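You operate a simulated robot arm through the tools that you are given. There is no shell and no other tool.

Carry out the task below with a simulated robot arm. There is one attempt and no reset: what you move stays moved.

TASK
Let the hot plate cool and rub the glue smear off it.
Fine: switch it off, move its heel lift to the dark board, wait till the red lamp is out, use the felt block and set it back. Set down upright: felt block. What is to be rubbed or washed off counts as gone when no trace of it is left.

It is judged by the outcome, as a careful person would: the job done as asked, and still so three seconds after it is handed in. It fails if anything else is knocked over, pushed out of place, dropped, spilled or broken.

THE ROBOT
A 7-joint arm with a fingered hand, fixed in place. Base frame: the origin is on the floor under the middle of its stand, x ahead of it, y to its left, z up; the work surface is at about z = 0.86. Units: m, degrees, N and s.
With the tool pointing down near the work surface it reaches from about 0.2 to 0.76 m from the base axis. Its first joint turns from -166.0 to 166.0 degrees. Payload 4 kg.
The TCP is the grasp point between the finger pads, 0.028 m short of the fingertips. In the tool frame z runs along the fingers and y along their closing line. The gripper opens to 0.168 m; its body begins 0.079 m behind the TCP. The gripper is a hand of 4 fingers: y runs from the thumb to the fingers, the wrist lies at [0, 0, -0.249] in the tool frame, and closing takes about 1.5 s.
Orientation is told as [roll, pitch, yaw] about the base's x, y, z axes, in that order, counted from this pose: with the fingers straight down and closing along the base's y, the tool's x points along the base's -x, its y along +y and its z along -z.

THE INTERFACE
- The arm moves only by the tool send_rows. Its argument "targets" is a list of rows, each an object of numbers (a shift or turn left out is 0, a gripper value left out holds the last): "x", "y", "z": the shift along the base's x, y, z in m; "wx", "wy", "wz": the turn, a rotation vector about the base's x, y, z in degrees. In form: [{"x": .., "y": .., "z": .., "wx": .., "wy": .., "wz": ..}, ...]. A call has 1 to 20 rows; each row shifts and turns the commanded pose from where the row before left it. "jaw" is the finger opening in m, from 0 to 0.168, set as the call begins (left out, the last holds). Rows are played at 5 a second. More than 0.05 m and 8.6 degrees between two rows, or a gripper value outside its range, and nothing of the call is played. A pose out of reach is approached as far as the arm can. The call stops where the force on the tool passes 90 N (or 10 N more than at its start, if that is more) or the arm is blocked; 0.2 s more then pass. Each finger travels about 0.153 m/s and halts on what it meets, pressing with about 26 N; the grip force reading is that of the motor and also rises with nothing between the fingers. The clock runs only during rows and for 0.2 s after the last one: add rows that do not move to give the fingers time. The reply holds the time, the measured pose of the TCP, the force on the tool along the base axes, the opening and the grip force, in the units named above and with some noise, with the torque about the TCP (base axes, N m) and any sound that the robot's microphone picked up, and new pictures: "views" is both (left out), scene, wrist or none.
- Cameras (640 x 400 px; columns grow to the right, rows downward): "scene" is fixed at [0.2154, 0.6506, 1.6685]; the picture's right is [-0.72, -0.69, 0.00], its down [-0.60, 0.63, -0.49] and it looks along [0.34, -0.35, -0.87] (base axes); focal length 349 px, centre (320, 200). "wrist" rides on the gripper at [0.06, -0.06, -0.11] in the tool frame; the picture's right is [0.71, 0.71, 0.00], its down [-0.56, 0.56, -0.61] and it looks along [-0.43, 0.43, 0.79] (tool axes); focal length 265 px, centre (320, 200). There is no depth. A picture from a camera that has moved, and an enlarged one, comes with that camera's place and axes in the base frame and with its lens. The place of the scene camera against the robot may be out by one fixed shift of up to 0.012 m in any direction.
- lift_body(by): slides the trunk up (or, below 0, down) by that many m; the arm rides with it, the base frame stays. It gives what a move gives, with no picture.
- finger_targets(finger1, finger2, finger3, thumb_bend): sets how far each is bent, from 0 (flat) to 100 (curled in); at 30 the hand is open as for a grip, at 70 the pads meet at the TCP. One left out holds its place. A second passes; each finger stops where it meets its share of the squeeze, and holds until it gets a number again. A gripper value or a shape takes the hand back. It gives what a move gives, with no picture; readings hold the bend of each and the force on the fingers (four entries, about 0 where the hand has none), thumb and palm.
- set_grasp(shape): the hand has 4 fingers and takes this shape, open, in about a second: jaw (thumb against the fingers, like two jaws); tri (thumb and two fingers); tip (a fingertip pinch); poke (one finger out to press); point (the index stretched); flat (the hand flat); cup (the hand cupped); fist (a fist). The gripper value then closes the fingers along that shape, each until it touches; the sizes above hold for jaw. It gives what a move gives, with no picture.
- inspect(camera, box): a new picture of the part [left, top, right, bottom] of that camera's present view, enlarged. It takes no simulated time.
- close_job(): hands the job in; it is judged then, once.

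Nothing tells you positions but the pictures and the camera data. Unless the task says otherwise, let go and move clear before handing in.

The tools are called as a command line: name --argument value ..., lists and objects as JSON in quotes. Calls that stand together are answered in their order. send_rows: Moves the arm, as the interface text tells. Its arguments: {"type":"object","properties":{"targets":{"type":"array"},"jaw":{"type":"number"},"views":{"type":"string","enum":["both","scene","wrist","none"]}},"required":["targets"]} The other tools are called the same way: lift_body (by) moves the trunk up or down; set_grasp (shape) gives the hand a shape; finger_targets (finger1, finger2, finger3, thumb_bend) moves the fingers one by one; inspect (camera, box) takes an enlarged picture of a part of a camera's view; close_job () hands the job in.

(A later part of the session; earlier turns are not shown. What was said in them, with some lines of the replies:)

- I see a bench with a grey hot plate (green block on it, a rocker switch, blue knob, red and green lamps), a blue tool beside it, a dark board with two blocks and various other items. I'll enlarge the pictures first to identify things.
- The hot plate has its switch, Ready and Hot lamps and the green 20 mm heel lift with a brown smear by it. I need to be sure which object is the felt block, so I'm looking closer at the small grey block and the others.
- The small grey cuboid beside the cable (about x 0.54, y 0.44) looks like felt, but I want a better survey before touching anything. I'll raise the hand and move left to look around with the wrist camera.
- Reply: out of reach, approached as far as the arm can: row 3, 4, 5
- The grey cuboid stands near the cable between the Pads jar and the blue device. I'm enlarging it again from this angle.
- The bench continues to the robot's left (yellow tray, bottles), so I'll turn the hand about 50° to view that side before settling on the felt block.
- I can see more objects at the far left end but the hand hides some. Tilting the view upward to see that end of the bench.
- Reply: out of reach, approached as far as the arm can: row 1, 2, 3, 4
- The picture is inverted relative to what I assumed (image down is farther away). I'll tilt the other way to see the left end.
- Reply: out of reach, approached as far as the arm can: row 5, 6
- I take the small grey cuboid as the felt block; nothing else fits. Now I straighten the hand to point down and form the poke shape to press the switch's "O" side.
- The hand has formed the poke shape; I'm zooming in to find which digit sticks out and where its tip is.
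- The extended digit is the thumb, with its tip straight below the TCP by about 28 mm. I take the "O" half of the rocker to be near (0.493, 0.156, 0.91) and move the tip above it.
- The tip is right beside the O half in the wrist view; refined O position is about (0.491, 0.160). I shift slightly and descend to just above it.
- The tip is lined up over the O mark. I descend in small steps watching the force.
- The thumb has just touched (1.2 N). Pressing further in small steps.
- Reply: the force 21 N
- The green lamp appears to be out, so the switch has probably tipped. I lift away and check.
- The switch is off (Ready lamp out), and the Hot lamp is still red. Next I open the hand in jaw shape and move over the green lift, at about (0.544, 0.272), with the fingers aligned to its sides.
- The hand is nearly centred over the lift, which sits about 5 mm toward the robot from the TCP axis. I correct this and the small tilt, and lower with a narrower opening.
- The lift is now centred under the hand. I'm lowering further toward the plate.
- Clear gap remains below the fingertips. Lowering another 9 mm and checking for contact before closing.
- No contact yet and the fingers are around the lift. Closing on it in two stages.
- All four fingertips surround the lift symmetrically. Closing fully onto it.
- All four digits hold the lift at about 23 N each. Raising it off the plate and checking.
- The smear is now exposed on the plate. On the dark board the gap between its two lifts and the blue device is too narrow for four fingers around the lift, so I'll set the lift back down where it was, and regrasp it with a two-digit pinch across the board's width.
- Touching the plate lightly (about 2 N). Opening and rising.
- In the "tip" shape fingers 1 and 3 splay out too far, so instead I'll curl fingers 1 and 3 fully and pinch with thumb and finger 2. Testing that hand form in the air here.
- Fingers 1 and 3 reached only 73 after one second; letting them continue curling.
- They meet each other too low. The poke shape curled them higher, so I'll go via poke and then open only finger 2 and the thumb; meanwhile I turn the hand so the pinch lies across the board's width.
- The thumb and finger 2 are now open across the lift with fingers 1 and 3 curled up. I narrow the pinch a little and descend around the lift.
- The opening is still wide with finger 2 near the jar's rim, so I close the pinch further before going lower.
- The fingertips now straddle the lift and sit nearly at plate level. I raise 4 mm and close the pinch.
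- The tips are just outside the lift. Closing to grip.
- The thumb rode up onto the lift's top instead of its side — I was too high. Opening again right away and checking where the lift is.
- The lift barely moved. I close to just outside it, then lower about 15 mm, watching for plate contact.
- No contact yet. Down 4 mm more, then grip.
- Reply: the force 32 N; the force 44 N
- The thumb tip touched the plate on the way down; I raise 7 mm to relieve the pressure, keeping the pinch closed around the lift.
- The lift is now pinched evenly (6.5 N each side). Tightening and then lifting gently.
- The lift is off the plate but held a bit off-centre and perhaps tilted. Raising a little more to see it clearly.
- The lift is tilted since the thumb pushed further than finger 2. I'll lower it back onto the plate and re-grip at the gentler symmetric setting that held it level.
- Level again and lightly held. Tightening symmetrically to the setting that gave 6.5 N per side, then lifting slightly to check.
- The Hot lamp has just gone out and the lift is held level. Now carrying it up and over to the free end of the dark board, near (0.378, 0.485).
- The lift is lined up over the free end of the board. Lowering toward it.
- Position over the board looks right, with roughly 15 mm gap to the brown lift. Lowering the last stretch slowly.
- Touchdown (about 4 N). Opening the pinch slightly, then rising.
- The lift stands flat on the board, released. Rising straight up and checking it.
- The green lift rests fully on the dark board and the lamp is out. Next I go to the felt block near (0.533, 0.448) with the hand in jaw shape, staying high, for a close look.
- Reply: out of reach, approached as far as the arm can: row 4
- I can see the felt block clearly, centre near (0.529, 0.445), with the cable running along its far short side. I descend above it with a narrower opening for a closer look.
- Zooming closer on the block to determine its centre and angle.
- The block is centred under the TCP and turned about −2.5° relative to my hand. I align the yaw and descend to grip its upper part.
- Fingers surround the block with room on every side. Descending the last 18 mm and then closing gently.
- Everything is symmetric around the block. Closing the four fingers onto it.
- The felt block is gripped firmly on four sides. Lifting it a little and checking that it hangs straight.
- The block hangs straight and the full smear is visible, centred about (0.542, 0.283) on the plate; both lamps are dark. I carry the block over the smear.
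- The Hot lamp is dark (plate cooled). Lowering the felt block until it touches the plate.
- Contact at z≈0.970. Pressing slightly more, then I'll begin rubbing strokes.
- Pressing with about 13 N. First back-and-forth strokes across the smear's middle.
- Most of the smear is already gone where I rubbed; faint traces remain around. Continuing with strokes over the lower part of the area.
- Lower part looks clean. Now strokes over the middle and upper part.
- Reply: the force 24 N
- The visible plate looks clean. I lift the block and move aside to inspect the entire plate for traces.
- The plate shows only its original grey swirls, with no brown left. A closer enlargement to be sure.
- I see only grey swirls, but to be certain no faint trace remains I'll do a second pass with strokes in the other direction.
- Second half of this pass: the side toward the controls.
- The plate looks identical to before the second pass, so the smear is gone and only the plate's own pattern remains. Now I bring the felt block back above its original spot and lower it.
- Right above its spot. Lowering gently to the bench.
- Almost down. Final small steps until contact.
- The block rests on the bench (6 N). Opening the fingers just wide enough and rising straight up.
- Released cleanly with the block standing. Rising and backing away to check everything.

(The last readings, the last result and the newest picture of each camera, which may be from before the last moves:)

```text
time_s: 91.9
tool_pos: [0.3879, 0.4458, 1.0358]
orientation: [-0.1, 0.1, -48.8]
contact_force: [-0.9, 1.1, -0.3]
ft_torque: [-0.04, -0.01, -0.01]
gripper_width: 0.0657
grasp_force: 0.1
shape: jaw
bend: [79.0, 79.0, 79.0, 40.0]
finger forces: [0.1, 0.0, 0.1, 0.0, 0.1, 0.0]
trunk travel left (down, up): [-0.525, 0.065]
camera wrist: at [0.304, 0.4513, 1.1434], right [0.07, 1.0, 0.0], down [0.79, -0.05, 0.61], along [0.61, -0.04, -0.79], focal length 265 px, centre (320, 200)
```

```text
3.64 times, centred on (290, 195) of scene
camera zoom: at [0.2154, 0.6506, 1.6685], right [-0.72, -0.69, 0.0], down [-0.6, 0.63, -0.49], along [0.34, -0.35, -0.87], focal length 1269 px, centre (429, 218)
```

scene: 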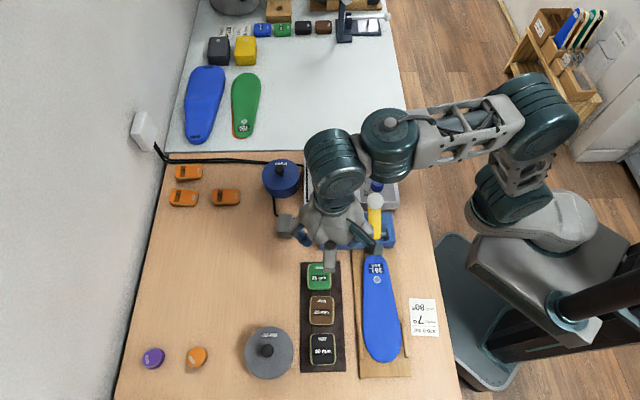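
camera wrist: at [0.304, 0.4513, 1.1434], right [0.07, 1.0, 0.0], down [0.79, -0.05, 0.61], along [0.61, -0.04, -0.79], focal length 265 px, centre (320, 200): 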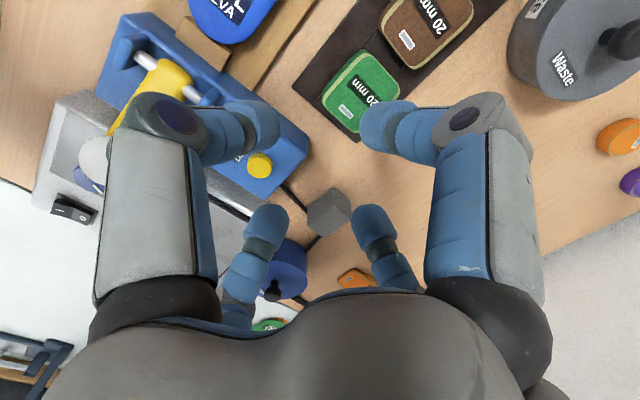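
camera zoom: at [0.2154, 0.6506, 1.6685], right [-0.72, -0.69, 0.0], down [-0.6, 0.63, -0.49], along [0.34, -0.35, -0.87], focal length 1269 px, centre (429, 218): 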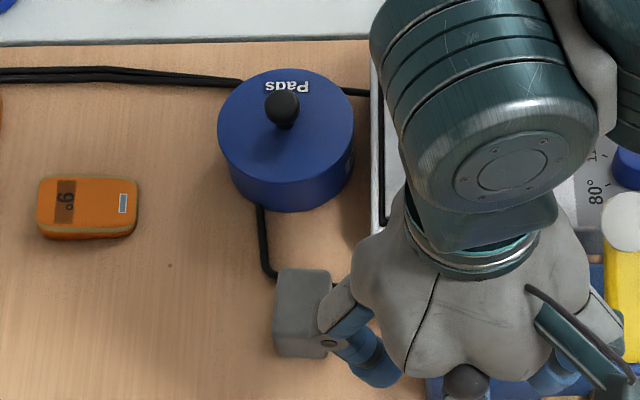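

The block stands back by the cable. I raise the hand and withdraw toward the start pose for an unobstructed final check.

send_rows --targets '[{"z": 0.04}, {"z": 0.04, "x": -0.01}, {"y": -0.045, "x": -0.005}, {"y": -0.045, "x": -0.005}, {"y": -0.045, "x": -0.005}, {"y": -0.045, "x": -0.005}, {"y": -0.045}, {"y": -0.045}, {"y": -0.045}, {"y": -0.03}]' --views "both"

inspect --camera "scene" --box '[250, 140, 410, 260]'

inspect --camera "scene" --box '[265, 205, 325, 243]'

inspect --camera "scene" --box '[240, 240, 460, 390]'

inspect --camera "scene" --box '[300, 145, 400, 215]'

```text
time_s: 94.1
tool_pos: [0.3602, 0.1001, 1.114]
orientation: [-0.1, -0.1, -48.8]
contact_force: [0.9, -0.1, -0.2]
ft_torque: [-0.02, 0.0, -0.02]
gripper_width: 0.0658
grasp_force: 0.1
shape: jaw
bend: [79.0, 79.0, 79.0, 40.0]
finger forces: [0.1, 0.0, 0.0, 0.0, 0.1, 0.1]
trunk travel left (down, up): [-0.525, 0.065]
camera wrist: at [0.275, 0.1063, 1.2223], right [0.07, 1.0, 0.0], down [0.79, -0.05, 0.61], along [0.61, -0.04, -0.79], focal length 265 px, centre (320, 200)
```

scene: 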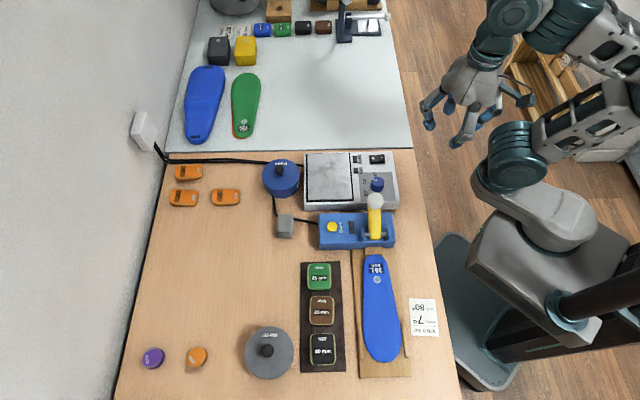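
wrist: 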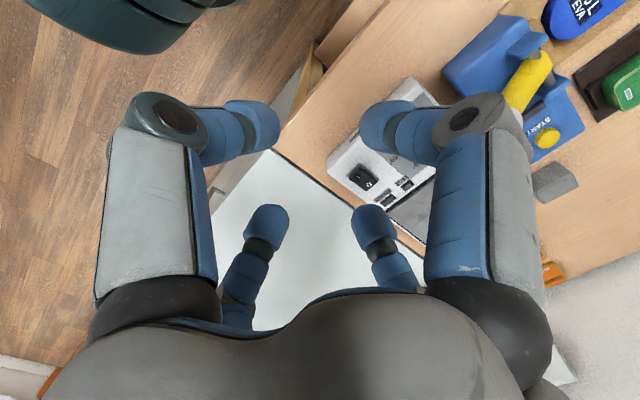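

```text
3.33 times, centred on (330, 200) of scene
camera zoom: at [0.2154, 0.6506, 1.6685], right [-0.72, -0.69, 0.0], down [-0.6, 0.63, -0.49], along [0.34, -0.35, -0.87], focal length 1163 px, centre (287, 200)
```

zoom: 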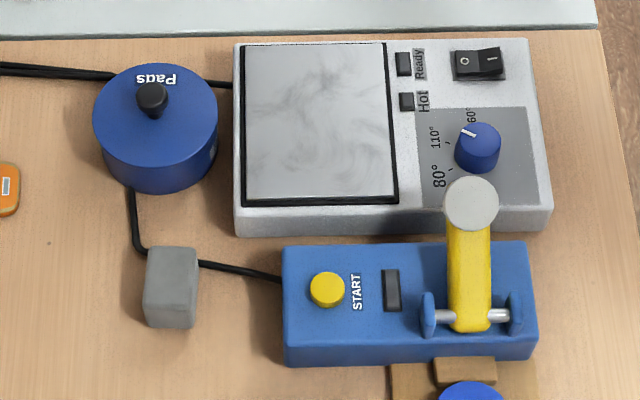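

```text
10.53 times, centred on (295, 224) of scene
camera zoom: at [0.2154, 0.6506, 1.6685], right [-0.72, -0.69, 0.0], down [-0.6, 0.63, -0.49], along [0.34, -0.35, -0.87], focal length 3674 px, centre (583, -53)
```

zoom: 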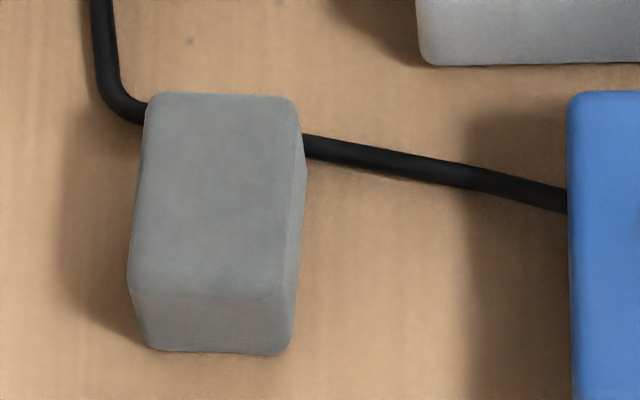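

```text
2.67 times, centred on (350, 315) of scene
camera zoom: at [0.2154, 0.6506, 1.6685], right [-0.72, -0.69, 0.0], down [-0.6, 0.63, -0.49], along [0.34, -0.35, -0.87], focal length 931 px, centre (240, -107)
```

zoom: 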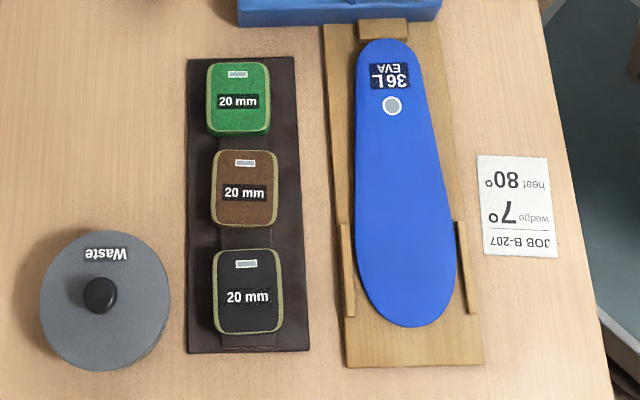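

```text
5.71 times, centred on (350, 180) of scene
camera zoom: at [0.2154, 0.6506, 1.6685], right [-0.72, -0.69, 0.0], down [-0.6, 0.63, -0.49], along [0.34, -0.35, -0.87], focal length 1994 px, centre (149, 314)
```

zoom: 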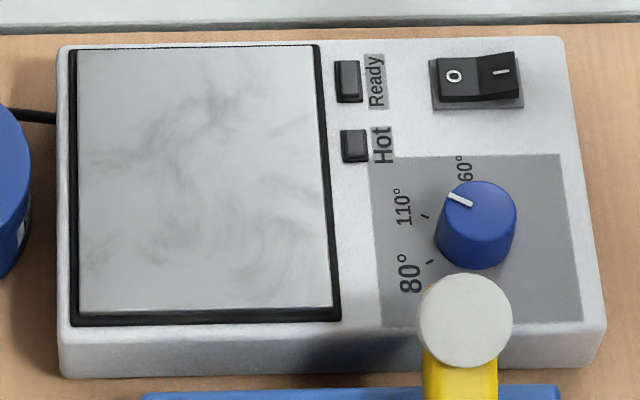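

The final check is good: the switch is on O, both lamps are dark and the plate has no smear left. The green lift lies flat on the dark board. The felt block stands upright next to the cable, about 5 mm from its original spot, and nothing else has moved. The hand is empty and clear, so I'm handing in the job.

close_job

```text
The job is handed in.
```

The job is handed in: the hot plate is off and cooled, and the glue smear is gone from it.

- **Switch:** it is set to O. The red Hot lamp went out before I began rubbing, and the Ready lamp is dark too.
- **Heel lift:** the green 20 mm lift lies flat on the dark board, next to the brown and black ones. My first pinch rode up onto its top while it was still on the hot plate, so I had to regrip it. That nudged it slightly, and a fingertip pressed the plate with about 45 N, with no visible mark or shift.
- **Smear:** I rubbed the area twice with the felt block, in two directions. Enlarged pictures show only the plate's own grey pattern, with no brown left.
- **Felt block:** it is back by the cable, standing upright, about 5 mm from where it started. The task doesn't label it; I took the small grey block to be the felt one because nothing else on the bench fitted.

Nothing else appears moved or knocked over in the final pictures. The hand is empty and clear of the bench.
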